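You operate a simulated robot arm through the tools that you are given. There is no shell and no other tool.

The job below is to be done with a simulated robot arm. You get a single attempt, and the scene is never put back.

## Task
Check the stop blocks on the long table. At the end: the silver stop block with the largest size on its label from the long table is on the grey steel tray; the silver stop block with the smallest size on its label from the long table is on top of the white box; the silver ferrule from the long table is in the yellow bin; the silver cap is on the silver square plate; whatever was shut is shut again. Leave all else as you found it, and nothing knocked over.

The check looks at the end state, three seconds after you hand in, the way a careful person would. Anything else that was tipped, shoved, dropped, spilled or broken makes it a failure. Lids that push on must go on centred and level and be pressed home; caps that screw on are set level and turned clockwise until they are tight.

## Robot
A 6-joint arm with a two-finger parallel gripper, fixed in place. Base frame: the origin is at the foot of the arm, x ahead of it, y to its left, z up; the work surface is at about z = 0. Lengths are in m, angles in rad, forces in N, time in s.
With the tool pointing down near the work surface it reaches from about 0.14 to 0.58 m from the base axis. Its first joint turns from -1.152 to 1.152 rad. Payload 2.1 kg.
The TCP is the grasp point between the finger pads, 0.03 m short of the fingertips. In the tool frame z runs along the fingers and y along their closing line. The gripper opens to 0.094 m. The fingers are 0.028 m wide and 0.01 m thick; the gripper's body (0.05 by 0.096 m) begins 0.055 m behind the TCP.
Orientation is that of the tool frame in the base frame, as a unit quaternion [x, y, z, w]. With the fingers straight down and closing along the base's y, the tool's x points along the base's -x, its y along +y and its z along -z.

## Interface
- The arm moves only by the tool step_arm. Its argument "motion" is a list of rows, each a list of 7 numbers: the shift along the tool's x, y, z in m, then the turn, a rotation vector about the tool's x, y, z in rad, then the finger opening in m, from 0 to 0.094. In form: [[tx, ty, tz, wx, wy, wz, jaw], ...]. A call has 1 to 20 rows; each row is the pose to reach, as a shift and turn from the pose commanded when the call began, along the tool's axes at that moment. Rows are played at 5 a second. More than 0.05 m and 0.15 rad between two rows, or a gripper value outside its range, and nothing of the call is played. A pose out of reach is approached as far as the arm can. The call stops where the force on the tool passes 40 N (or 10 N more than at its start, if that is more) or the arm is blocked; 0.2 s more then pass. The fingers move at their own pace (about 0.072 m/s each) and stop on an object; they squeeze with about 29 N. The grip force told is the motor's: it shows also when the fingers shut on nothing. Time passes only in rows, and 0.2 s behind the last, so rows that repeat a pose let the fingers close. The reply holds the time, the measured pose of the TCP, the force on the tool along the base axes, the opening and the grip force, in the units named above and with some noise, with the torque about the TCP (base axes, N m) and any sound that the robot's microphone picked up.
- Cameras (640 x 400 px; columns grow to the right, rows downward): "scene" is fixed at [0.0552, -0.3777, 0.4858]; the picture's right is [0.81, -0.58, 0.00], its down [-0.35, -0.49, -0.79] and it looks along [0.46, 0.65, -0.61] (base axes); focal length 214 px, centre (320, 200). "wrist" rides on the gripper at [0.076, 0.014, -0.102] in the tool frame; the picture's right is [-0.18, 0.98, 0.00], its down [-0.75, -0.14, -0.64] and it looks along [-0.63, -0.12, 0.77] (tool axes); focal length 243 px, centre (320, 200).
- snapshot(camera): a new picture of that camera. It takes no simulated time.
- point_at(camera, pixels): for up to 12 pixels [column, row] of the newest picture of that camera ("zoom" is the newest enlarged one), the place [x, y, z] in the base frame of the surface seen there, good to about 0.003 m, but the place of the scene camera against the robot may be out by one fixed shift of up to 0.012 m in any direction. It takes no simulated time.
- close_up(camera, box): a new picture of the part [left, top, right, bottom] of that camera's present view, enlarged. It takes no simulated time.
- close_job(): hands the job in; it is judged then, once.

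Open the gripper and draw the arm clear of the work before you hand the job in, unless the task says otherwise.

The tools are called after "Request:" as name(argument=value, ...) on one line, values as JSON. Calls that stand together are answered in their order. step_arm: Moves the arm, as the interface text tells. Its arguments: {"type":"object","properties":{"motion":{"type":"array","items":{"type":"array","items":{"type":"number"}}}},"required":["motion"]} The other tools are called the same way: snapshot (camera) takes a picture; point_at (camera, pixels) gives the place of the surface under pixels of a picture; close_up (camera, box) takes an enlarged picture of a part of a camera's view; close_job () hands the job in.

At the start:

```text
time: 0.0
tcp_pos: [0.3374, -0.0121, 0.3495]
orientation: [0.001, 1.0, 0.0, 0.0]
wrist_force: [-0.7, -0.3, 0.1]
torque: [-0.01, -0.03, -0.02]
width: 0.0942
finger_force: 0.2
```

scene: 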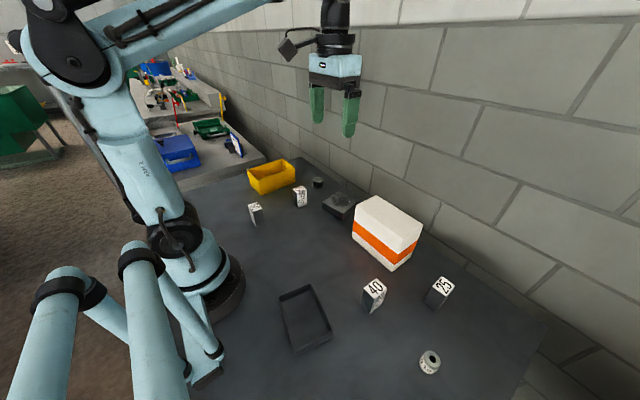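
wrist: 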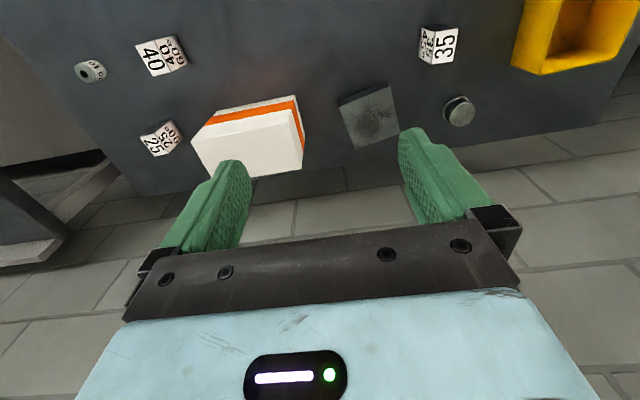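

The scene shows several blocks: at (255,212), (300,196), (373,293), (440,290), a ring at (430,362), and a black cap at (318,182). I take enlarged pictures to read the labels.

Request:
close_up(camera="scene", box=[230, 150, 370, 237])

Request:
close_up(camera="scene", box=[340, 250, 500, 350])

Request:
close_up(camera="scene", box=[250, 260, 480, 400])

Request:
close_up(camera="wrist", box=[60, 10, 320, 172])

Request:
close_up(camera="wrist", box=[320, 0, 640, 200])

```text
4.57 times, centred on (300, 194) of scene
```

zoom: 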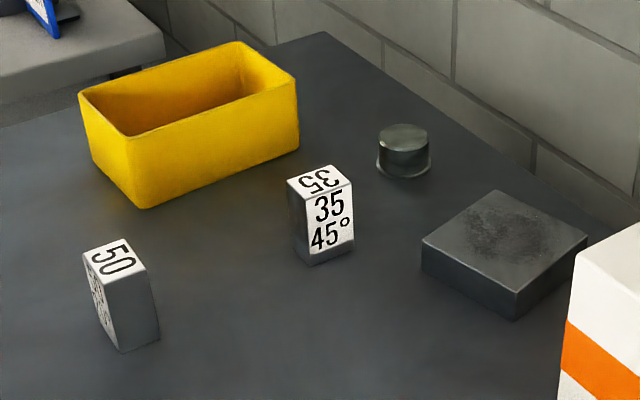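

```text
4.00 times, centred on (420, 300) of scene
```

zoom: 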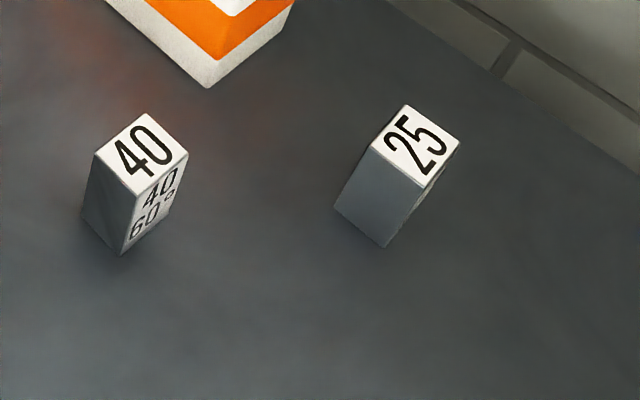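

```text
2.78 times, centred on (365, 330) of scene
```

zoom: 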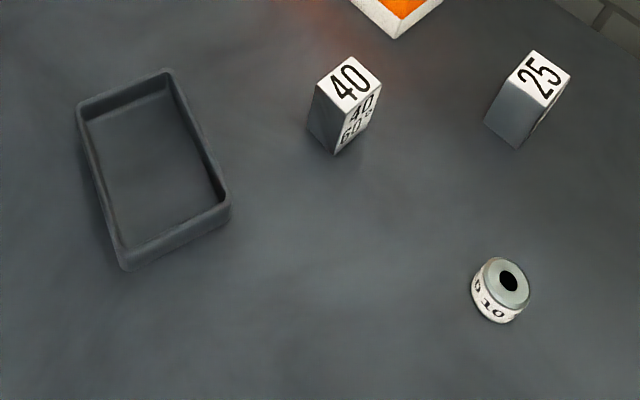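

```text
2.46 times, centred on (190, 91) of wrist
```

zoom: 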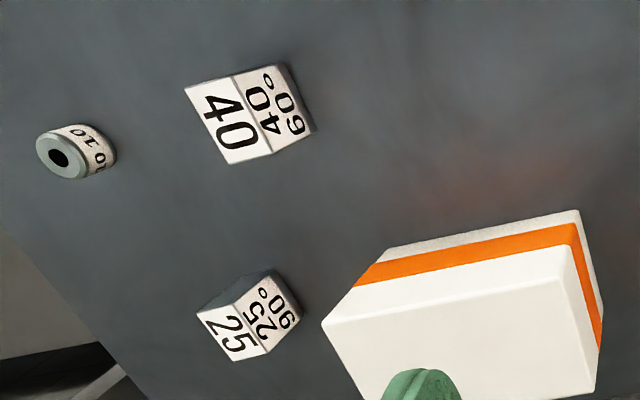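

```text
2.00 times, centred on (480, 100) of wrist
```

zoom: 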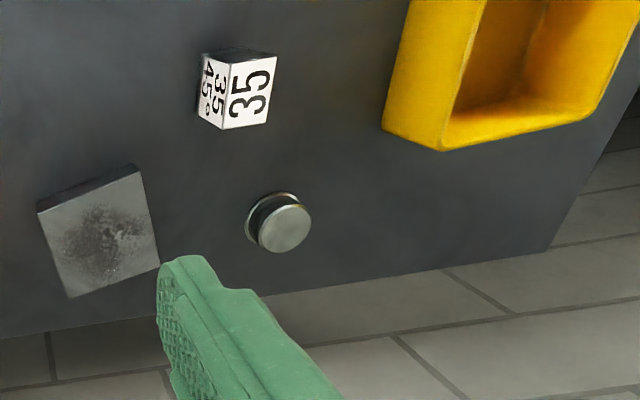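

Labels read 50, 35, 40 and 25; the ferrule is the ring at (430,362) and the cap the disc at (318,182). I now measure places in both views.

Request:
snapshot(camera="scene")

Request:
snapshot(camera="wrist")

Request:
point_at(camera="scene", pixels=[[255, 206], [301, 190], [375, 285], [445, 285], [430, 356], [318, 180], [340, 200], [390, 215], [305, 320], [270, 180], [320, 370], [272, 163]])

Request:
point_at(camera="wrist", pixels=[[153, 57], [154, 143], [444, 45], [460, 112], [368, 118], [245, 145], [84, 75], [222, 125], [570, 30], [250, 60]])

```text
taken
```

scene: 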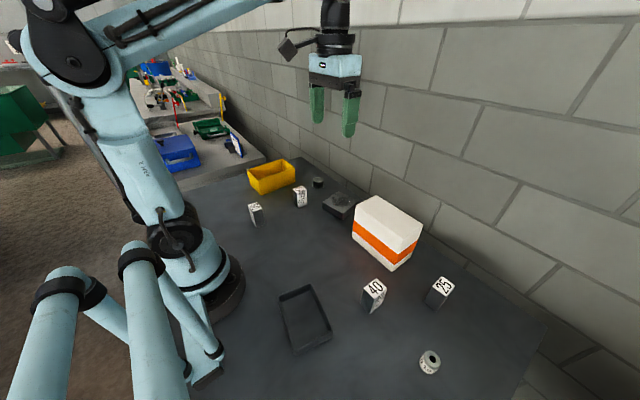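

```text
taken
```

wrist: 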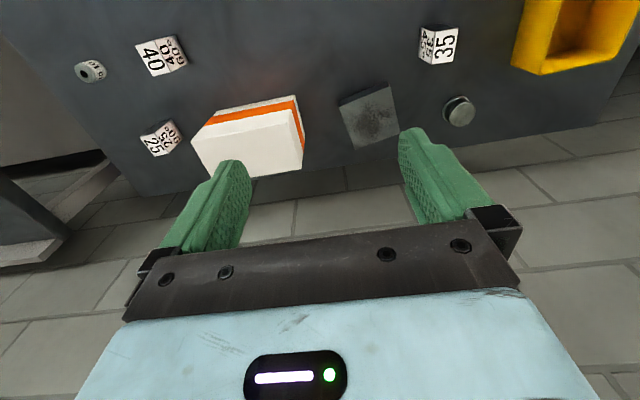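

```text
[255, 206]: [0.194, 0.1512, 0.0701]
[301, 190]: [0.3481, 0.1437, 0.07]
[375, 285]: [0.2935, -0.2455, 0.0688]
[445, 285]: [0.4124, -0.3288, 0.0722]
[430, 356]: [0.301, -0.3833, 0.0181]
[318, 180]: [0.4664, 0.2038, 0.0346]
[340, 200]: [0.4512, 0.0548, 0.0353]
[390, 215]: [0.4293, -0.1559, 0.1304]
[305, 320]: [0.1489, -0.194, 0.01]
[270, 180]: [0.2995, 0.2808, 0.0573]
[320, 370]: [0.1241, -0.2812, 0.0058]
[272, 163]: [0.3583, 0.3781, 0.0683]
```

```text
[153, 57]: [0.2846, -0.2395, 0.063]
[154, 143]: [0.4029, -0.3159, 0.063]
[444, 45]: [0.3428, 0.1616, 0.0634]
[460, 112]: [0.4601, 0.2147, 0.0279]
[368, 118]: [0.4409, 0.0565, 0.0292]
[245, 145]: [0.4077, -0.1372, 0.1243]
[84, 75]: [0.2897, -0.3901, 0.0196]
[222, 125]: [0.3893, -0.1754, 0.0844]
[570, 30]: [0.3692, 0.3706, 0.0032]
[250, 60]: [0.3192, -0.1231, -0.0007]
```

The wrist view puts 25 at about (0.403,-0.316), 35 at (0.343,0.162), and the scene camera is off by about (+0.009,-0.010,+0.006). I move over the 50 block to look at it and its surroundings from above.

Request:
step_arm(motion=[[0.022, 0.028, 0.012, 0, 0, 0, 0.094], [0.044, 0.056, 0.024, 0, 0, 0, 0.094], [0.066, 0.084, 0.036, 0, 0, 0, 0.094], [0.088, 0.112, 0.048, 0, 0, 0, 0.094], [0.11, 0.14, 0.06, 0, 0, 0, 0.094], [0.132, 0.168, 0.072, 0, 0, 0, 0.094], [0.132, 0.168, 0.072, 0, 0, 0, 0.094]])

Request:
snapshot(camera="wrist")

```text
time: 1.6
tcp_pos: [0.2058, 0.1555, 0.2778]
orientation: [-0.001, 1.0, 0.001, -0.001]
wrist_force: [0.3, -0.4, 0.1]
torque: [0.04, 0.01, 0.01]
width: 0.094
finger_force: 0.1
```

```text
taken
```

wrist: 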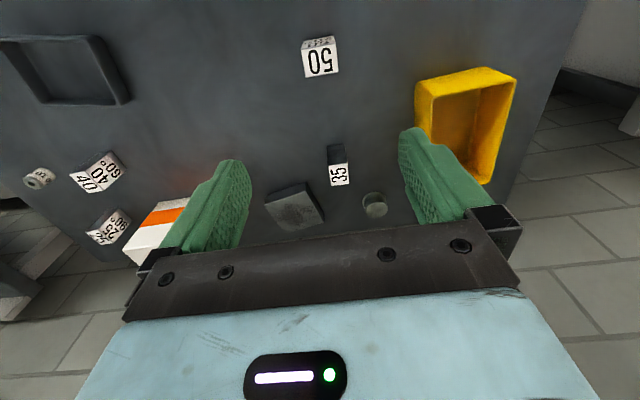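

All the items are seen here; I enlarge the 50 block at (320,57) to get its corners.

Request:
close_up(camera="wrist", box=[280, 20, 360, 70])

Request:
close_up(camera="wrist", box=[270, 20, 370, 82])

```text
8.00 times, centred on (320, 45) of wrist
```

zoom: 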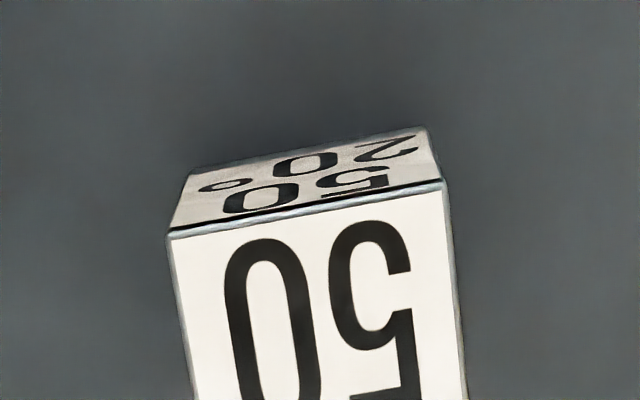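

```text
6.40 times, centred on (320, 51) of wrist
```

zoom: 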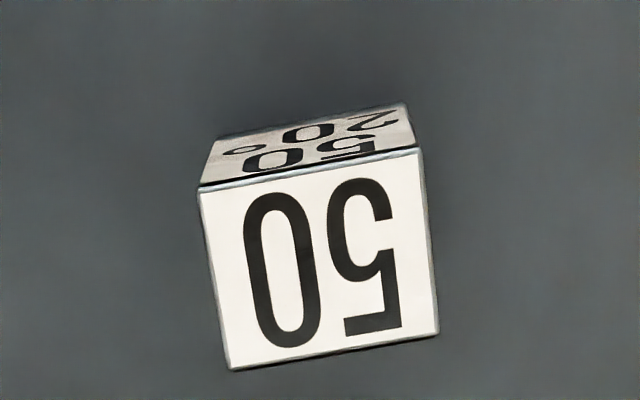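

The block reads 50 with a 20° side label. I measure its top corners in the enlargement.

Request:
point_at(camera="zoom", pixels=[[204, 192], [416, 152], [434, 330], [232, 364], [318, 260], [260, 140], [360, 130]])

Request:
point_at(camera="wrist", pixels=[[20, 45], [100, 37], [130, 102], [38, 105], [70, 70], [420, 85], [495, 68], [514, 80], [485, 180], [470, 110], [260, 20]])

Request:
close_up(camera="wrist", box=[0, 20, 160, 120])

```text
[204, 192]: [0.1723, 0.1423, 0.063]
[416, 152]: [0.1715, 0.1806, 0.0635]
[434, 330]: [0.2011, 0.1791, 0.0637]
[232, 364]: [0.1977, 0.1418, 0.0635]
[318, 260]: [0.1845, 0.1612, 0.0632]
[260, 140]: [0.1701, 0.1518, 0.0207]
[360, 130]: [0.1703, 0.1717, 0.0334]
```

```text
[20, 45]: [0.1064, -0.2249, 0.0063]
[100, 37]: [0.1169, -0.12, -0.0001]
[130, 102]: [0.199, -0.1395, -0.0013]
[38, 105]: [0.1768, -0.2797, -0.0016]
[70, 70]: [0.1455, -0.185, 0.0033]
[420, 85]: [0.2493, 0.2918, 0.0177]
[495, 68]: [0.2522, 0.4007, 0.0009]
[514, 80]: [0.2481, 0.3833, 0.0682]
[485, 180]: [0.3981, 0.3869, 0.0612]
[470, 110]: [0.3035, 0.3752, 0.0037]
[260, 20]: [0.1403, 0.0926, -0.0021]
```

```text
4.00 times, centred on (80, 70) of wrist
```

zoom: 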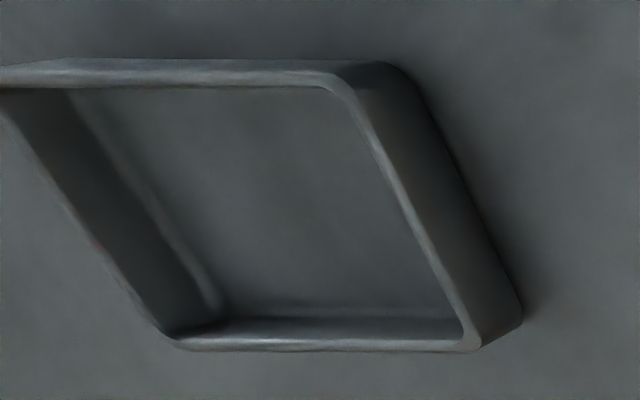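

Block 50 is axis-aligned, centre (0.186,0.161), 0.03 by 0.038, 0.063 tall. I measure the tray's rim and floor in the enlargement.

Request:
point_at(camera="zoom", pixels=[[20, 72], [180, 72], [330, 76], [400, 190], [465, 335], [320, 345], [185, 343], [60, 185], [250, 200], [350, 250], [250, 290], [560, 380]])

```text
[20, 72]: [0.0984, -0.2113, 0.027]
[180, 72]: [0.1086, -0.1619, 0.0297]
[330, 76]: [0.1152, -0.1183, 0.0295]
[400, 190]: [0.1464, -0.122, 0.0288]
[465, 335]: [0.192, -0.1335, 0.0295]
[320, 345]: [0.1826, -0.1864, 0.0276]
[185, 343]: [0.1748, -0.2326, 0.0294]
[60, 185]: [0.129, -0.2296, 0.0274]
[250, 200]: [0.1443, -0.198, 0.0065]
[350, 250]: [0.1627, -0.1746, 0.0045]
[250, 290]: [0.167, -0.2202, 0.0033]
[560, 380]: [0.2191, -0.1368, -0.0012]
```

The tray's centre is about (0.144,-0.176), its rim at z 0.028, its floor at 0.004. I go down over block 50 with open fingers to TCP z 0.055 and close.

Request:
step_arm(motion=[[0.02, 0.0052, 0.02, 0, 0, 0, 0.094], [0.02, 0.0052, 0.06, 0, 0, 0, 0.094], [0.02, 0.0052, 0.1, 0, 0, 0, 0.094], [0.02, 0.0052, 0.14, 0, 0, 0, 0.094], [0.02, 0.0052, 0.17, 0, 0, 0, 0.094], [0.02, 0.0052, 0.195, 0, 0, 0, 0.094], [0.02, 0.0052, 0.21, 0, 0, 0, 0.094], [0.02, 0.0052, 0.2225, 0, 0, 0, 0.094], [0.02, 0.0052, 0.2225, 0, 0, 0, 0.094]])

Request:
snapshot(camera="wrist")

Request:
snapshot(camera="scene")

```text
time: 3.6
tcp_pos: [0.1866, 0.1617, 0.0551]
orientation: [0.0, 1.0, -0.001, -0.001]
wrist_force: [-1.3, -0.5, 0.0]
torque: [-0.02, -0.02, -0.01]
width: 0.094
finger_force: 0.1
```

```text
taken
```

wrist: 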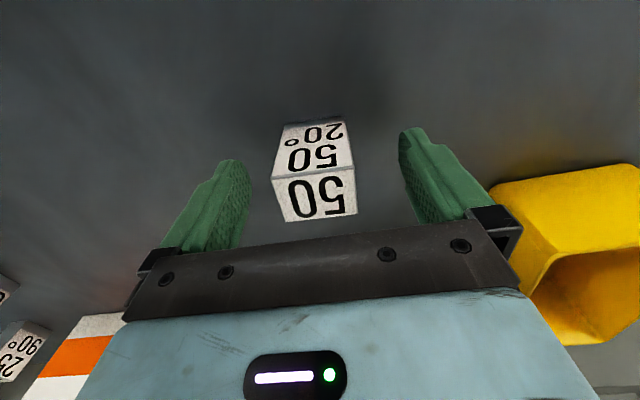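

```text
taken
```

scene: 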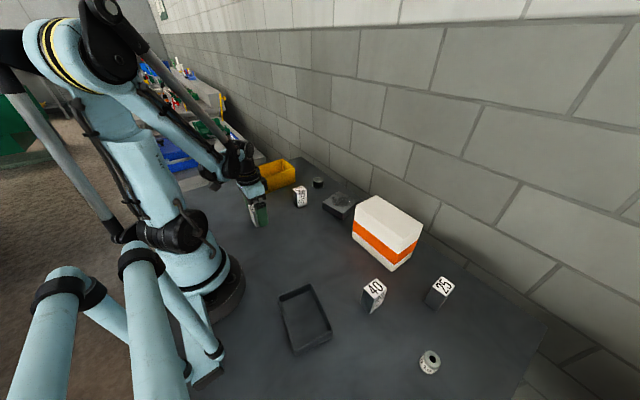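

The block sits between the fingers, at (315,180). I close the fingers on it in place.

Request:
step_arm(motion=[[0, 0, 0, 0, 0, 0, 0.06], [0, 0, 0, 0, 0, 0, 0.03], [0, 0, 0, 0, 0, 0, 0.03], [0, 0, 0, 0, 0, 0, 0.03]])

```text
time: 4.6
tcp_pos: [0.1862, 0.1614, 0.0552]
orientation: [0.0, 1.0, 0.0, 0.0]
wrist_force: [0.2, -0.5, 0.8]
torque: [-0.01, -0.05, 0.0]
width: 0.0439
finger_force: 29.0
```

Gripped at width 0.044 with 29 N. I lift it straight up.

Request:
step_arm(motion=[[0, 0, -0.01, 0, 0, 0, 0.03], [0, 0, -0.04, 0, 0, 0, 0.03], [0, 0, -0.08, 0, 0, 0, 0.03], [0, 0, -0.12, 0, 0, 0, 0.03], [0, 0, -0.15, 0, 0, 0, 0.03], [0, 0, -0.15, 0, 0, 0, 0.03]])

Request:
snapshot(camera="wrist")

```text
time: 6.0
tcp_pos: [0.1849, 0.1624, 0.2051]
orientation: [0.0, 1.0, 0.0, -0.001]
wrist_force: [0.0, -0.7, -2.5]
torque: [-0.01, 0.06, 0.0]
width: 0.0444
finger_force: 29.5
```

```text
taken
```

wrist: 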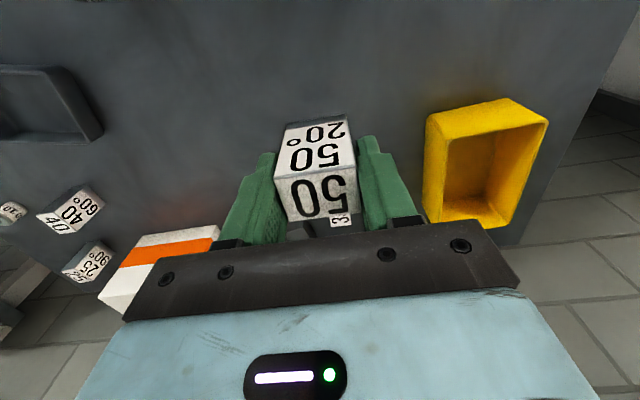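

The block is held. I carry it at z 0.205 in an arc around the base to above the tray.

Request:
step_arm(motion=[[-0.012, -0.04, 0, 0, 0, 0, 0.03], [-0.022, -0.08, 0, 0, 0, 0, 0.03], [-0.03, -0.12, 0, 0, 0, 0, 0.03], [-0.03, -0.16, 0, 0, 0, 0, 0.03], [-0.022, -0.2, 0, 0, 0, 0, 0.03], [-0.01, -0.24, 0, 0, 0, 0, 0.03], [0.01, -0.28, 0, 0, 0, 0, 0.03], [0.028, -0.315, 0, 0, 0, 0, 0.03], [0.042, -0.3375, 0, 0, 0, 0, 0.03], [0.042, -0.3375, 0, 0, 0, 0, 0.03]])

Request:
snapshot(camera="wrist")

Request:
snapshot(camera="scene")

```text
time: 8.2
tcp_pos: [0.1437, -0.1761, 0.2062]
orientation: [0.001, 1.0, 0.001, 0.0]
wrist_force: [0.0, -0.4, -1.8]
torque: [-0.04, 0.01, -0.01]
width: 0.0442
finger_force: 29.2
```

```text
taken
```

wrist: 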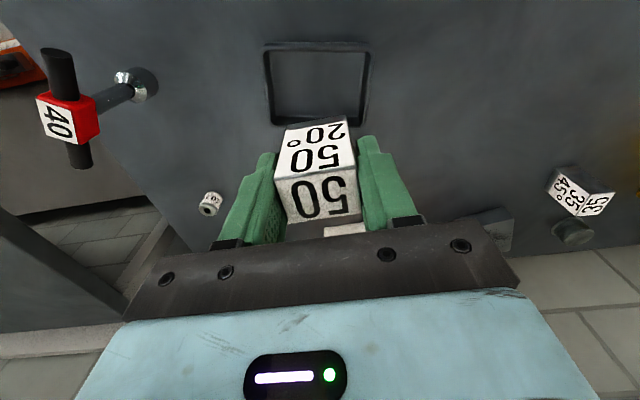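

```text
taken
```

scene: 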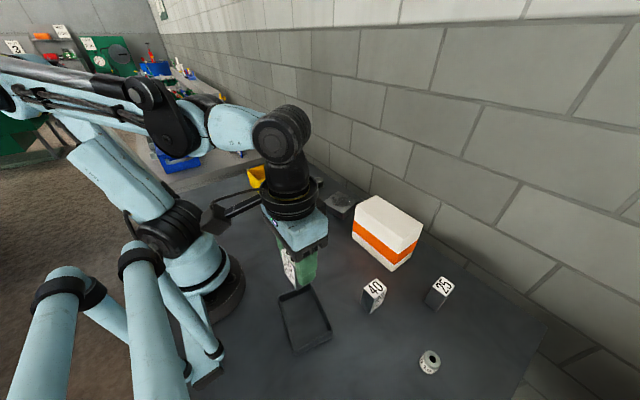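

The block hangs over the tray; a red item labelled 40 shows at (68,115), which I enlarge, and I measure the tray again from here.

Request:
close_up(camera="wrist", box=[0, 20, 200, 145])

Request:
point_at(camera="wrist", pixels=[[60, 120], [70, 70], [115, 95], [145, 85], [267, 50], [365, 52], [358, 115], [280, 118], [320, 90], [300, 80], [345, 85], [210, 205]])

```text
3.20 times, centred on (100, 82) of wrist
```

zoom: 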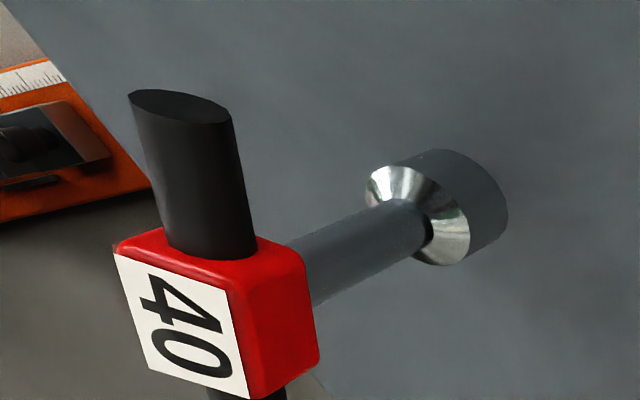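

```text
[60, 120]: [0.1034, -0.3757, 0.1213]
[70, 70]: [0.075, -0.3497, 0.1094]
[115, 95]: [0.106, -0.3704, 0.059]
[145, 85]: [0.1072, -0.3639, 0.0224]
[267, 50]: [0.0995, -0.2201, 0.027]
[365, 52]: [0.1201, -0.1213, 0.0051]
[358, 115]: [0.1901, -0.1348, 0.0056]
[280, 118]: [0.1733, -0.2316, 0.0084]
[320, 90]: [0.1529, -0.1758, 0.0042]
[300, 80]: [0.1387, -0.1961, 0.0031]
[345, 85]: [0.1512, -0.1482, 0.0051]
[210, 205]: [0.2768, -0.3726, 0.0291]
```

The post with the red 40 stands at about (0.105,-0.37), clear of my path. I lower the block to just above the tray floor.

Request:
step_arm(motion=[[-0.001, 0, 0.04, 0, 0, 0, 0.03], [-0.001, 0, 0.08, 0, 0, 0, 0.03], [-0.001, 0, 0.11, 0, 0, 0, 0.03], [-0.001, 0, 0.13, 0, 0, 0, 0.03], [-0.001, 0, 0.14, 0, 0, 0, 0.03], [-0.001, 0, 0.14, 0, 0, 0, 0.03]])

Request:
step_arm(motion=[[0, 0, 0.001, 0, 0, 0, 0.03], [0, 0, 0.002, 0, 0, 0, 0.03], [0, 0, 0.003, 0, 0, 0, 0.03], [0, 0, 0.003, 0, 0, 0, 0.03]])

```text
time: 9.6
tcp_pos: [0.1457, -0.1748, 0.0648]
orientation: [0.001, 1.0, -0.001, 0.001]
wrist_force: [-0.1, -0.3, -2.5]
torque: [-0.04, 0.02, 0.01]
width: 0.0441
finger_force: 28.8
```

```text
time: 10.6
tcp_pos: [0.1446, -0.1751, 0.0618]
orientation: [0.0, 1.0, 0.001, 0.0]
wrist_force: [0.2, 0.1, -1.9]
torque: [-0.02, 0.0, 0.02]
width: 0.044
finger_force: 29.3
```

Still no contact at z 0.062 (force about -2 N is the block's weight). I keep lowering in millimetre steps.

Request:
step_arm(motion=[[0, 0, 0.001, 0, 0, 0, 0.03], [0, 0, 0.002, 0, 0, 0, 0.03], [0, 0, 0.002, 0, 0, 0, 0.03]])

Request:
snapshot(camera="wrist")

```text
time: 11.4
tcp_pos: [0.1449, -0.1754, 0.0603]
orientation: [0.0, 1.0, 0.0, -0.001]
wrist_force: [-1.6, 3.1, 24.0]
torque: [-0.03, -0.08, -0.01]
width: 0.0443
finger_force: 28.9
```

```text
taken
```

wrist: 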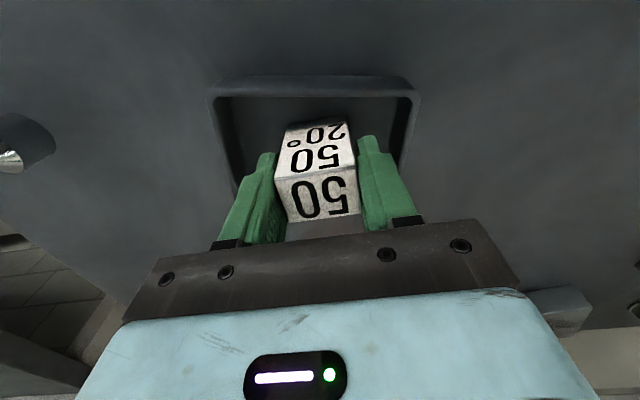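

The block touches the floor (24 N). I ease off 1 mm, open only to 0.062 within the tray walls, and rise.

Request:
step_arm(motion=[[0, 0, -0.001, 0, 0, 0, 0.03], [0, 0, -0.001, 0, 0, 0, 0.062], [0, 0, -0.001, 0, 0, 0, 0.062], [0, 0, -0.001, 0, 0, 0, 0.062], [0, 0, -0.02, 0, 0, 0, 0.062], [0, 0, -0.05, 0, 0, 0, 0.062], [0, 0, -0.09, 0, 0, 0, 0.094], [0, 0, -0.13, 0, 0, 0, 0.094], [0, 0, -0.17, 0, 0, 0, 0.094], [0, 0, -0.2, 0, 0, 0, 0.094], [0, 0, -0.2, 0, 0, 0, 0.094]])

Request:
snapshot(camera="wrist")

Request:
snapshot(camera="scene")

```text
time: 13.8
tcp_pos: [0.1444, -0.1755, 0.2599]
orientation: [0.001, 1.0, 0.0, 0.0]
wrist_force: [0.3, 0.0, 0.0]
torque: [0.01, 0.01, -0.02]
width: 0.0939
finger_force: 0.1
```

```text
taken
```

wrist: 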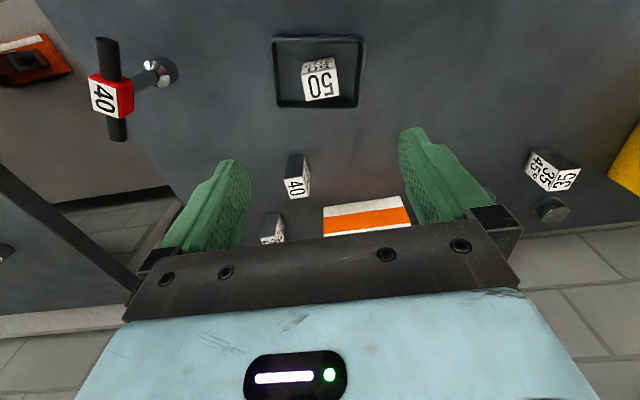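

```text
taken
```

scene: 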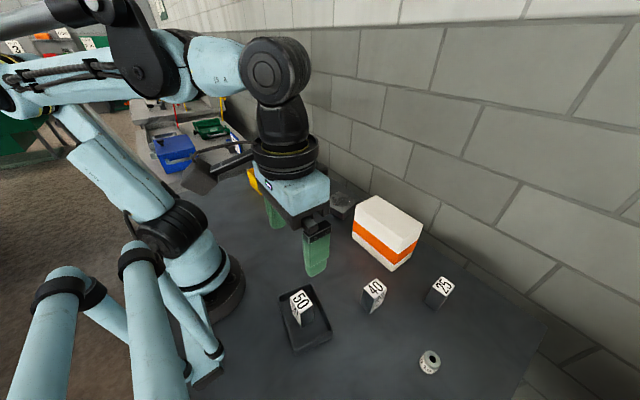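

The 50 block stands in the tray at (318,80). I move on towards the 25 block to view it closer.

Request:
step_arm(motion=[[-0.034, -0.019, 0, 0, 0, 0, 0.094], [-0.069, -0.038, 0, 0, 0, 0, 0.094], [-0.103, -0.057, 0, 0, 0, 0, 0.094], [-0.137, -0.077, 0.005, 0, 0, 0, 0.094], [-0.172, -0.096, 0.01, 0, 0, 0, 0.094], [-0.206, -0.115, 0.02, 0, 0, 0, 0.094], [-0.206, -0.115, 0.02, 0, 0, 0, 0.094]])

Request:
snapshot(camera="wrist")

```text
time: 15.4
tcp_pos: [0.3502, -0.2925, 0.2402]
orientation: [0.001, 1.0, 0.0, 0.0]
wrist_force: [0.6, -0.7, 0.4]
torque: [-0.01, -0.01, 0.02]
width: 0.0941
finger_force: 0.0
```

```text
taken
```

wrist: 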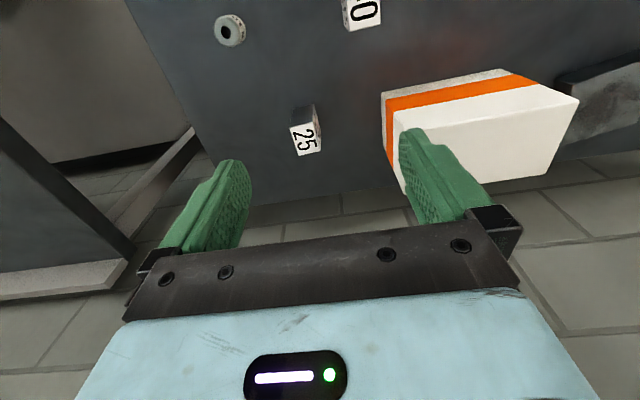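

I enlarge the 25 block at (305,130), the ferrule at (230,30), and the box.

Request:
close_up(camera="wrist", box=[200, 5, 264, 45])

Request:
point_at(camera="zoom", pixels=[[170, 250], [250, 260], [270, 170], [330, 260], [280, 350], [400, 230], [400, 150]])

Request:
close_up(camera="wrist", box=[260, 90, 356, 150])

Request:
close_up(camera="wrist", box=[265, 95, 361, 155])

```text
10.00 times, centred on (232, 25) of wrist
```

zoom: 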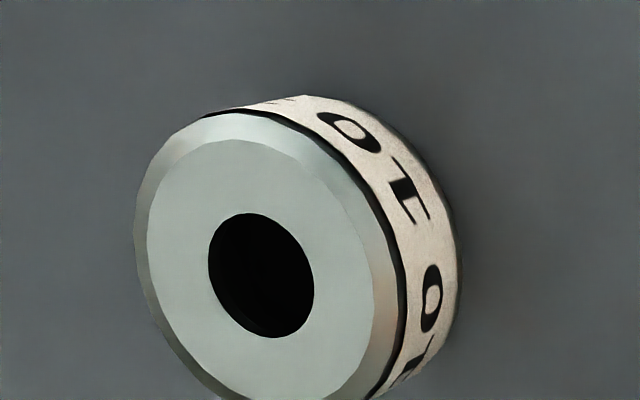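

```text
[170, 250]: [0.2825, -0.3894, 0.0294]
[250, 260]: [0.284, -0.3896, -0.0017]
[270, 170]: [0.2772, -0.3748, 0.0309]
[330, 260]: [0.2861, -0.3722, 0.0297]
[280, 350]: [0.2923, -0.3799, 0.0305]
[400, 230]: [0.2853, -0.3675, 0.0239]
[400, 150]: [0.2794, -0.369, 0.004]
```

```text
6.67 times, centred on (308, 120) of wrist
```

zoom: 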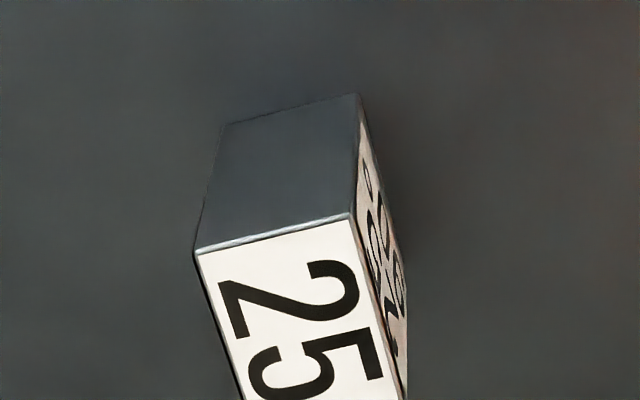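

```text
6.67 times, centred on (313, 125) of wrist
```

zoom: 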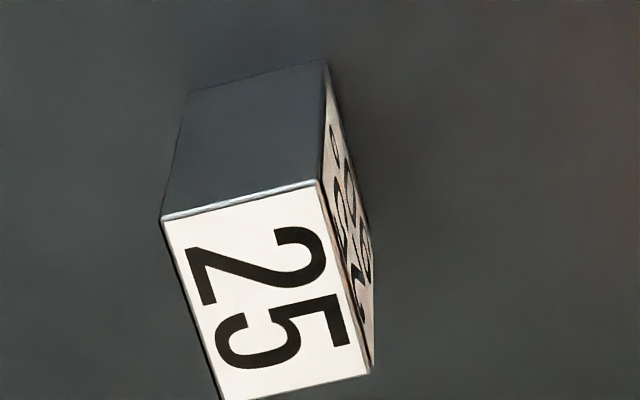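

Now I measure the 25 block's top corners in the newest enlargement, and the box's top on the wrist picture.

Request:
point_at(camera="zoom", pixels=[[170, 222], [316, 188], [368, 370], [224, 395], [265, 290]])

Request:
snapshot(camera="wrist")

Request:
point_at(camera="wrist", pixels=[[400, 112], [535, 86], [575, 101], [542, 172], [500, 130], [440, 125], [390, 130], [480, 95]])

```text
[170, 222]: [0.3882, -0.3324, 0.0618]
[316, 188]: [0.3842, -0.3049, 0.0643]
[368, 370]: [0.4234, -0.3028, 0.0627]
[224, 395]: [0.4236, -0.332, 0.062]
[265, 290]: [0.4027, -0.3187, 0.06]
```

```text
taken
```

wrist: 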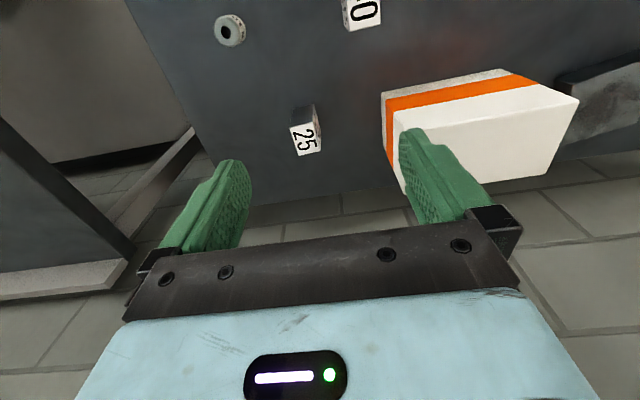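

```text
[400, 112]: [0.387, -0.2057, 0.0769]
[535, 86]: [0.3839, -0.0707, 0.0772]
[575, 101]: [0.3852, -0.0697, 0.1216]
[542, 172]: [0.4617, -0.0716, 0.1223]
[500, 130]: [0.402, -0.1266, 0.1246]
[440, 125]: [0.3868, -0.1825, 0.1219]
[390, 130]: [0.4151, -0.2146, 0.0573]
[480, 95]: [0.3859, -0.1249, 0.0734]
```

The 25 block's centre is (0.405,-0.318) and the box top spans x 0.386–0.463, y -0.213–-0.07 at z 0.123. I descend over the 25 block.

Request:
step_arm(motion=[[-0.03, -0.013, 0, 0, 0, 0, 0.094], [-0.0548, -0.0255, 0.02, 0, 0, 0, 0.094], [-0.0548, -0.0255, 0.06, 0, 0, 0, 0.094], [-0.0548, -0.0255, 0.1, 0, 0, 0, 0.094], [-0.0548, -0.0255, 0.135, 0, 0, 0, 0.094], [-0.0548, -0.0255, 0.165, 0, 0, 0, 0.094], [-0.0548, -0.0255, 0.185, 0, 0, 0, 0.094], [-0.0548, -0.0255, 0.185, 0, 0, 0, 0.094]])

Request:
snapshot(camera="wrist")

```text
time: 17.2
tcp_pos: [0.4055, -0.3167, 0.0538]
orientation: [0.0, 1.0, 0.0, 0.0]
wrist_force: [0.3, 1.0, -0.7]
torque: [0.01, 0.02, 0.0]
width: 0.094
finger_force: 0.0
```

```text
taken
```

wrist: 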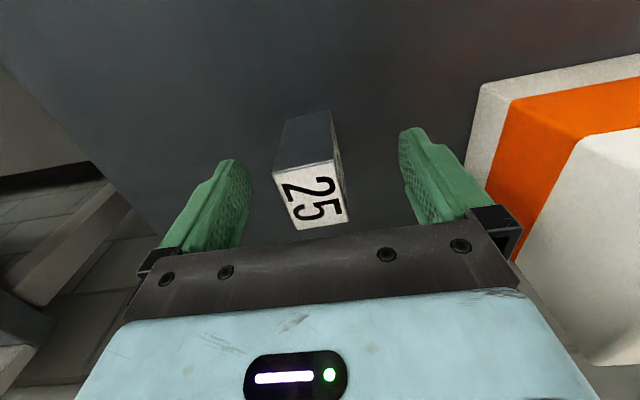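

The 25 block is between the fingers at (312,185). I close on it and lift.

Request:
step_arm(motion=[[0, 0, 0, 0, 0, 0, 0.06], [0, 0, 0, 0, 0, 0, 0.02], [0, 0, 0, 0, 0, 0, 0.02], [0, 0, 0, 0, 0, 0, 0.02], [0, 0, 0, 0, 0, 0, 0.02]])

Request:
step_arm(motion=[[0, 0, -0.01, 0, 0, 0, 0.02], [0, 0, -0.04, 0, 0, 0, 0.02], [0, 0, -0.08, 0, 0, 0, 0.02], [0, 0, -0.12, 0, 0, 0, 0.02], [0, 0, -0.16, 0, 0, 0, 0.02], [0, 0, -0.17, 0, 0, 0, 0.02], [0, 0, -0.17, 0, 0, 0, 0.02]])

Request:
snapshot(camera="wrist")

```text
time: 18.4
tcp_pos: [0.4055, -0.3164, 0.0557]
orientation: [0.0, 1.0, 0.0, 0.0]
wrist_force: [-0.6, 0.0, 1.2]
torque: [-0.06, 0.04, 0.01]
width: 0.0344
finger_force: 29.0
```

```text
time: 20.0
tcp_pos: [0.4053, -0.3174, 0.2245]
orientation: [-0.001, 1.0, -0.001, 0.0]
wrist_force: [0.9, -0.2, -2.8]
torque: [0.0, 0.02, 0.01]
width: 0.0342
finger_force: 29.3
```

```text
taken
```

wrist: 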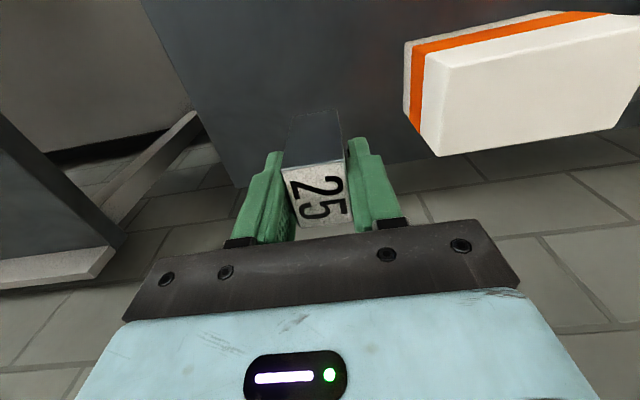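

Held at width 0.034. I carry it sideways over the box centre and down to about 5 mm above its top.

Request:
step_arm(motion=[[-0.005, 0.04, 0, 0, 0, 0, 0.02], [-0.01, 0.085, 0, 0, 0, 0, 0.02], [-0.015, 0.13, 0, 0, 0, 0, 0.02], [-0.019, 0.176, 0, 0, 0, 0, 0.02], [-0.019, 0.176, 0.02, 0, 0, 0, 0.02], [-0.019, 0.176, 0.04, 0, 0, 0, 0.02], [-0.019, 0.176, 0.04, 0, 0, 0, 0.02]])

Request:
snapshot(camera="wrist")

Request:
snapshot(camera="scene")

```text
time: 21.6
tcp_pos: [0.4253, -0.1407, 0.185]
orientation: [-0.001, 1.0, 0.0, 0.001]
wrist_force: [-0.1, -0.3, -2.6]
torque: [0.01, 0.02, -0.03]
width: 0.0343
finger_force: 29.4
```

```text
taken
```

wrist: 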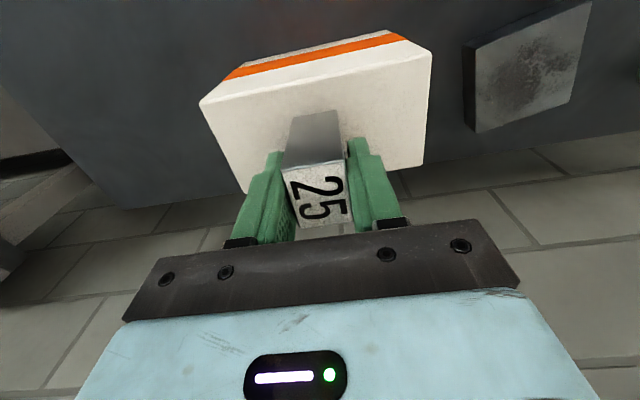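

```text
taken
```

scene: 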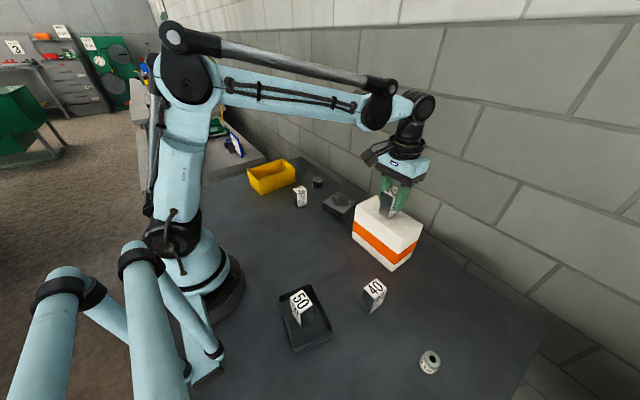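

I check where the box's edges lie relative to the block from this view.

Request:
point_at(camera="wrist", pixels=[[206, 105], [426, 53], [420, 158], [245, 185], [315, 85], [400, 158]])

```text
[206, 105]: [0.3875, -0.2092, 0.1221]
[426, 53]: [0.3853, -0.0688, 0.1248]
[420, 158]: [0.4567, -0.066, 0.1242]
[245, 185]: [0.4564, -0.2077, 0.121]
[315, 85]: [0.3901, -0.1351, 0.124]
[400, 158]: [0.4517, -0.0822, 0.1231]
```

Box top centre is (0.422,-0.139), so the block is within 3 mm of it. I lower in small steps to touch.

Request:
step_arm(motion=[[0.002, 0.001, 0.002, 0, 0, 0, 0.02], [0.002, 0.001, 0.004, 0, 0, 0, 0.02], [0.002, 0.001, 0.005, 0, 0, 0, 0.02], [0.002, 0.001, 0.005, 0, 0, 0, 0.02]])

```text
time: 22.6
tcp_pos: [0.4219, -0.1394, 0.1786]
orientation: [0.0, 1.0, -0.001, 0.0]
wrist_force: [-0.2, -0.4, -2.5]
torque: [0.01, -0.02, 0.01]
width: 0.0344
finger_force: 28.7
```

No contact yet at z 0.179; I go on by single millimetres.

Request:
step_arm(motion=[[0, 0, 0.001, 0, 0, 0, 0.02], [0, 0, 0.001, 0, 0, 0, 0.02]])

Request:
step_arm(motion=[[0, 0, 0.0007, 0, 0, 0, 0.02], [0, 0, 0.0007, 0, 0, 0, 0.02]])

```text
time: 23.2
tcp_pos: [0.4226, -0.1389, 0.1808]
orientation: [0.0, 1.0, 0.0, 0.0]
wrist_force: [-2.7, 1.5, 24.4]
torque: [0.08, 0.03, -0.03]
width: 0.034
finger_force: 28.9
```

```text
time: 23.8
tcp_pos: [0.4234, -0.1396, 0.1799]
orientation: [-0.001, 1.0, 0.0, 0.0]
wrist_force: [-2.3, 1.6, 31.7]
torque: [0.0, 0.02, 0.04]
width: 0.0341
finger_force: 29.1
```

The block bears on the box (32 N). I ease back 1.5 mm, release gently and rise straight up.

Request:
step_arm(motion=[[0, 0, -0.0012, 0, 0, 0, 0.02], [0, 0, -0.0015, 0, 0, 0, 0.036], [0, 0, -0.0015, 0, 0, 0, 0.045], [0, 0, -0.0015, 0, 0, 0, 0.06], [0, 0, -0.0015, 0, 0, 0, 0.06], [0, 0, -0.02, 0, 0, 0, 0.06], [0, 0, -0.05, 0, 0, 0, 0.06], [0, 0, -0.09, 0, 0, 0, 0.06], [0, 0, -0.09, 0, 0, 0, 0.06]])

Request:
snapshot(camera="wrist")

Request:
snapshot(camera="scene")

```text
time: 25.8
tcp_pos: [0.4231, -0.1402, 0.2684]
orientation: [0.0, 1.0, 0.0, 0.001]
wrist_force: [0.3, -0.5, -0.2]
torque: [0.0, 0.0, 0.0]
width: 0.0598
finger_force: 0.0
```

```text
taken
```

wrist: 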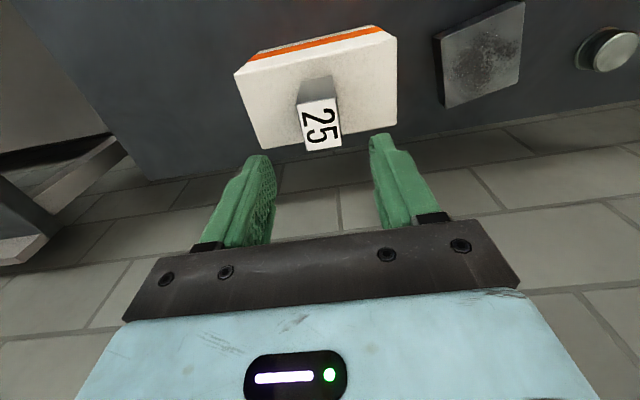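

```text
taken
```

scene: 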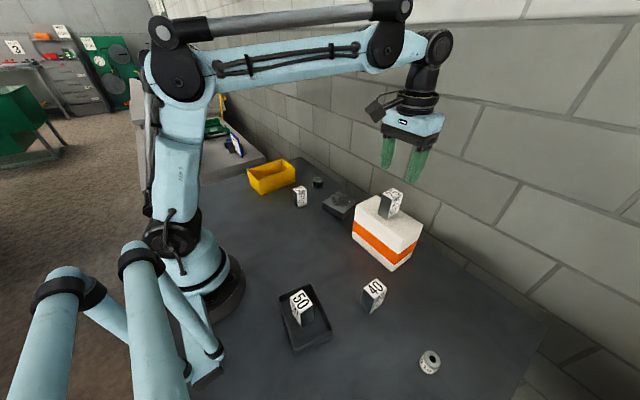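

The 25 block stands on the box. I now move over the ferrule at about (0.284,-0.383) to look at it.

Request:
step_arm(motion=[[0.022, -0.034, 0, 0, 0, 0, 0.08], [0.044, -0.069, 0, 0, 0, 0, 0.094], [0.066, -0.103, 0, 0, 0, 0, 0.094], [0.088, -0.137, 0.01, 0, 0, 0, 0.094], [0.11, -0.172, 0.025, 0, 0, 0, 0.094], [0.132, -0.206, 0.045, 0, 0, 0, 0.094], [0.148, -0.24, 0.068, 0, 0, 0, 0.094], [0.148, -0.24, 0.068, 0, 0, 0, 0.094]])

Request:
snapshot(camera="wrist")

Request:
snapshot(camera="scene")

```text
time: 27.6
tcp_pos: [0.2742, -0.3803, 0.1991]
orientation: [0.001, 1.0, 0.0, 0.0]
wrist_force: [0.3, 0.8, -0.1]
torque: [0.0, 0.0, 0.0]
width: 0.094
finger_force: 0.0
```

```text
taken
```

wrist: 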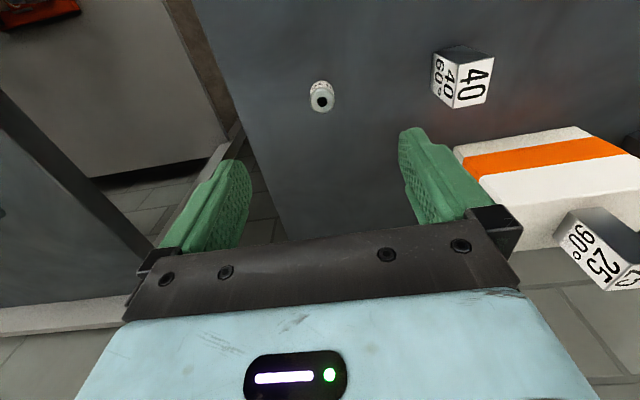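

```text
taken
```

scene: 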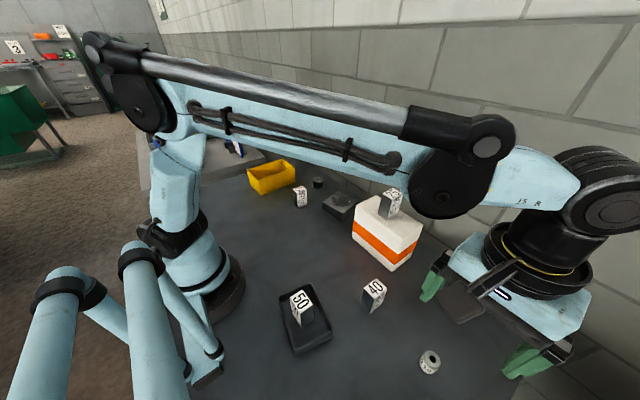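

The ferrule shows at (321,97). I enlarge it and measure.

Request:
close_up(camera="wrist", box=[289, 76, 353, 116])

Request:
point_at(camera="zoom", pixels=[[220, 210], [435, 200], [330, 130], [330, 330], [330, 290], [230, 100], [420, 100], [320, 60]])

```text
10.00 times, centred on (321, 96) of wrist
```

zoom: 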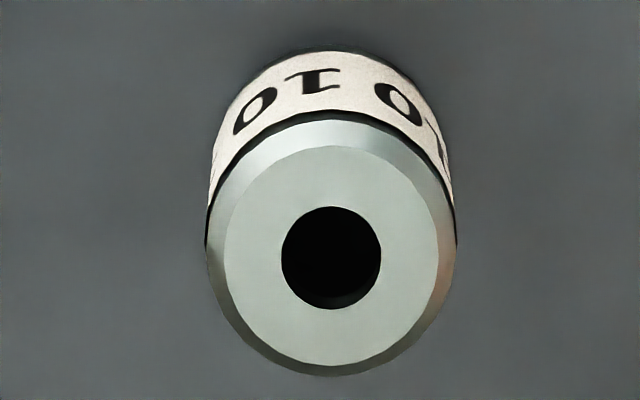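

```text
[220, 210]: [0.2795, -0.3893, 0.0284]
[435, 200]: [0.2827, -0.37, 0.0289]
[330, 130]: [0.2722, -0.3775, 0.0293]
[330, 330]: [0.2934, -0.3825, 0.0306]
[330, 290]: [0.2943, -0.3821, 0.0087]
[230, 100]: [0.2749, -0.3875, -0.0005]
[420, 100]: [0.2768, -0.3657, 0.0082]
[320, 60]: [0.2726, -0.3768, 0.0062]
```

The ferrule is about 0.026 wide, 0.03 tall, centred at (0.284,-0.380). I descend to TCP z 0.037, tips 7 mm above the table.

Request:
step_arm(motion=[[-0.0095, 0, 0.03, 0, 0, 0, 0.094], [-0.0095, 0, 0.07, 0, 0, 0, 0.08], [-0.0095, 0, 0.1, 0, 0, 0, 0.07], [-0.0095, 0, 0.125, 0, 0, 0, 0.07], [-0.0095, 0, 0.145, 0, 0, 0, 0.07], [-0.0095, 0, 0.162, 0, 0, 0, 0.07], [-0.0095, 0, 0.162, 0, 0, 0, 0.07]])

Request:
snapshot(camera="wrist")

```text
time: 29.2
tcp_pos: [0.2834, -0.379, 0.0388]
orientation: [0.0, 1.0, 0.0, 0.001]
wrist_force: [0.1, 0.3, -0.1]
torque: [0.0, 0.01, -0.01]
width: 0.07
finger_force: 0.2
```

```text
taken
```

wrist: 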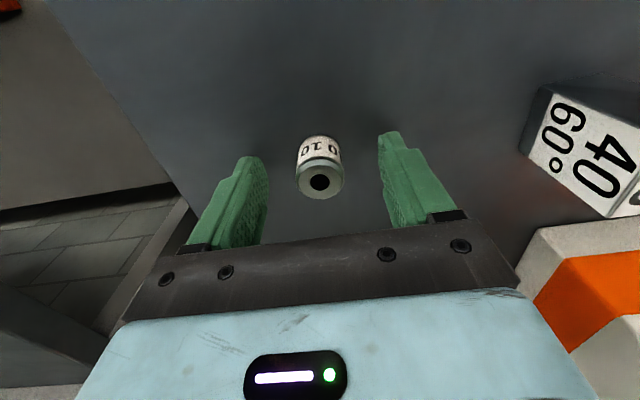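

The ferrule is centred between the fingers at (320,168). I close on it and lift.

Request:
step_arm(motion=[[0, 0, 0, 0, 0, 0, 0.04], [0, 0, 0, 0, 0, 0, 0.015], [0, 0, 0, 0, 0, 0, 0.015], [0, 0, 0, 0, 0, 0, 0.015], [0, 0, 0, 0, 0, 0, 0.015]])

Request:
step_arm(motion=[[0, 0, -0.01, 0, 0, 0, 0.015], [0, 0, -0.04, 0, 0, 0, 0.015], [0, 0, -0.08, 0, 0, 0, 0.015], [0, 0, -0.12, 0, 0, 0, 0.015], [0, 0, -0.16, 0, 0, 0, 0.015], [0, 0, -0.18, 0, 0, 0, 0.015], [0, 0, -0.18, 0, 0, 0, 0.015]])

Request:
snapshot(camera="wrist")

```text
time: 30.4
tcp_pos: [0.2838, -0.3797, 0.0386]
orientation: [0.0, 1.0, 0.0, 0.0]
wrist_force: [0.2, -0.2, 0.1]
torque: [0.02, 0.01, 0.01]
width: 0.0261
finger_force: 28.9
```

```text
time: 32.0
tcp_pos: [0.2847, -0.3792, 0.2185]
orientation: [0.0, 1.0, 0.0, 0.0]
wrist_force: [-0.4, -0.9, -0.5]
torque: [-0.02, -0.02, 0.0]
width: 0.0263
finger_force: 29.1
```

```text
taken
```

wrist: 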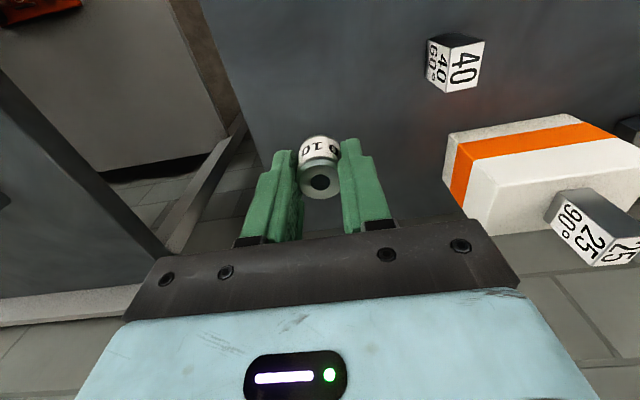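

The ferrule is held (width 0.026). I carry it across at z 0.25 to above the yellow bin near (0.325,0.338).

Request:
step_arm(motion=[[-0.002, 0.03, -0.02, 0, 0, 0, 0.015], [-0.004, 0.072, -0.03, 0, 0, 0, 0.015], [-0.007, 0.115, -0.04, 0, 0, 0, 0.015], [-0.009, 0.158, -0.04, 0, 0, 0, 0.015], [-0.011, 0.201, -0.04, 0, 0, 0, 0.015], [-0.014, 0.244, -0.04, 0, 0, 0, 0.015], [-0.016, 0.287, -0.04, 0, 0, 0, 0.015], [-0.018, 0.33, -0.04, 0, 0, 0, 0.015], [-0.021, 0.373, -0.04, 0, 0, 0, 0.015], [-0.023, 0.416, -0.04, 0, 0, 0, 0.015], [-0.026, 0.459, -0.04, 0, 0, 0, 0.015], [-0.028, 0.502, -0.04, 0, 0, 0, 0.015], [-0.03, 0.545, -0.04, 0, 0, 0, 0.015], [-0.033, 0.588, -0.04, 0, 0, 0, 0.015], [-0.036, 0.631, -0.04, 0, 0, 0, 0.015], [-0.038, 0.674, -0.04, 0, 0, 0, 0.015], [-0.04, 0.717, -0.04, 0, 0, 0, 0.015], [-0.04, 0.717, -0.04, 0, 0, 0, 0.015]])

Request:
snapshot(camera="wrist")

Request:
snapshot(camera="scene")

```text
time: 35.8
tcp_pos: [0.3236, 0.3378, 0.2591]
orientation: [0.0, 1.0, 0.001, 0.0]
wrist_force: [-0.7, -0.5, -0.4]
torque: [0.04, 0.01, 0.03]
width: 0.0263
finger_force: 29.1
```

```text
taken
```

wrist: 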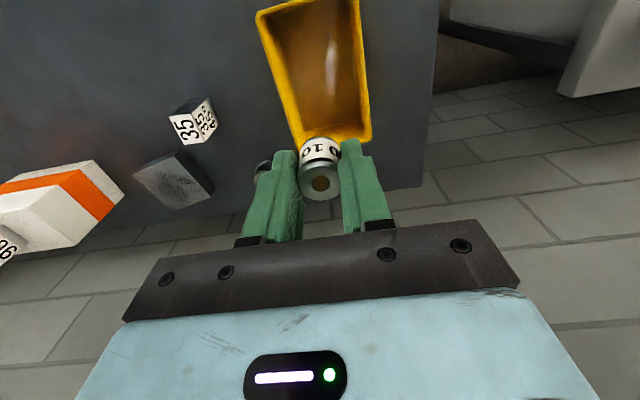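

```text
taken
```

scene: 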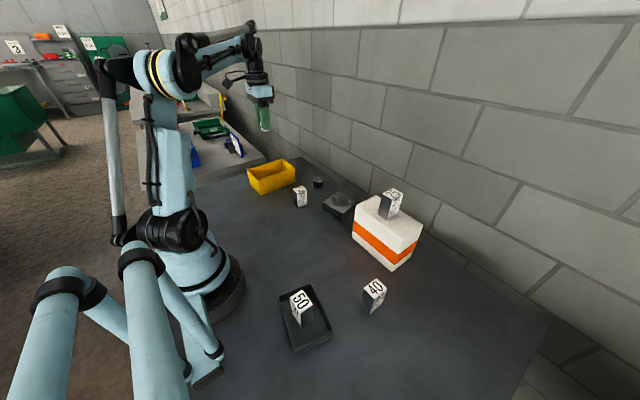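

The bin is seen below, with rim corners near (258,13), (370,138) and (293,147); I measure them.

Request:
point_at(camera="wrist", pixels=[[259, 14], [356, 2], [369, 136], [294, 140], [285, 90], [362, 70], [325, 60], [320, 100], [300, 40], [345, 100]])

Request:
point_at(camera="scene", pixels=[[249, 171], [259, 182], [295, 174], [281, 160], [268, 192]])

```text
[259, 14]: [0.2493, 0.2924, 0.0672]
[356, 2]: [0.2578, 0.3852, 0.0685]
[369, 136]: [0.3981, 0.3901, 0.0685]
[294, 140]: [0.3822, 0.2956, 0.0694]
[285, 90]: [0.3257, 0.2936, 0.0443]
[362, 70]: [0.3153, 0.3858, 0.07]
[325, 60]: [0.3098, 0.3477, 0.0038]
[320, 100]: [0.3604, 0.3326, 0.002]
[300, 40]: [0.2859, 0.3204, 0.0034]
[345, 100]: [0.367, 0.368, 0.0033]
```

```text
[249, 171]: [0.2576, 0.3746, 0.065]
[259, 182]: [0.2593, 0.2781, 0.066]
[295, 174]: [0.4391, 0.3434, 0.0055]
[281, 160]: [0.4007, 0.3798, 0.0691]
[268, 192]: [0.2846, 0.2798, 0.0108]
```

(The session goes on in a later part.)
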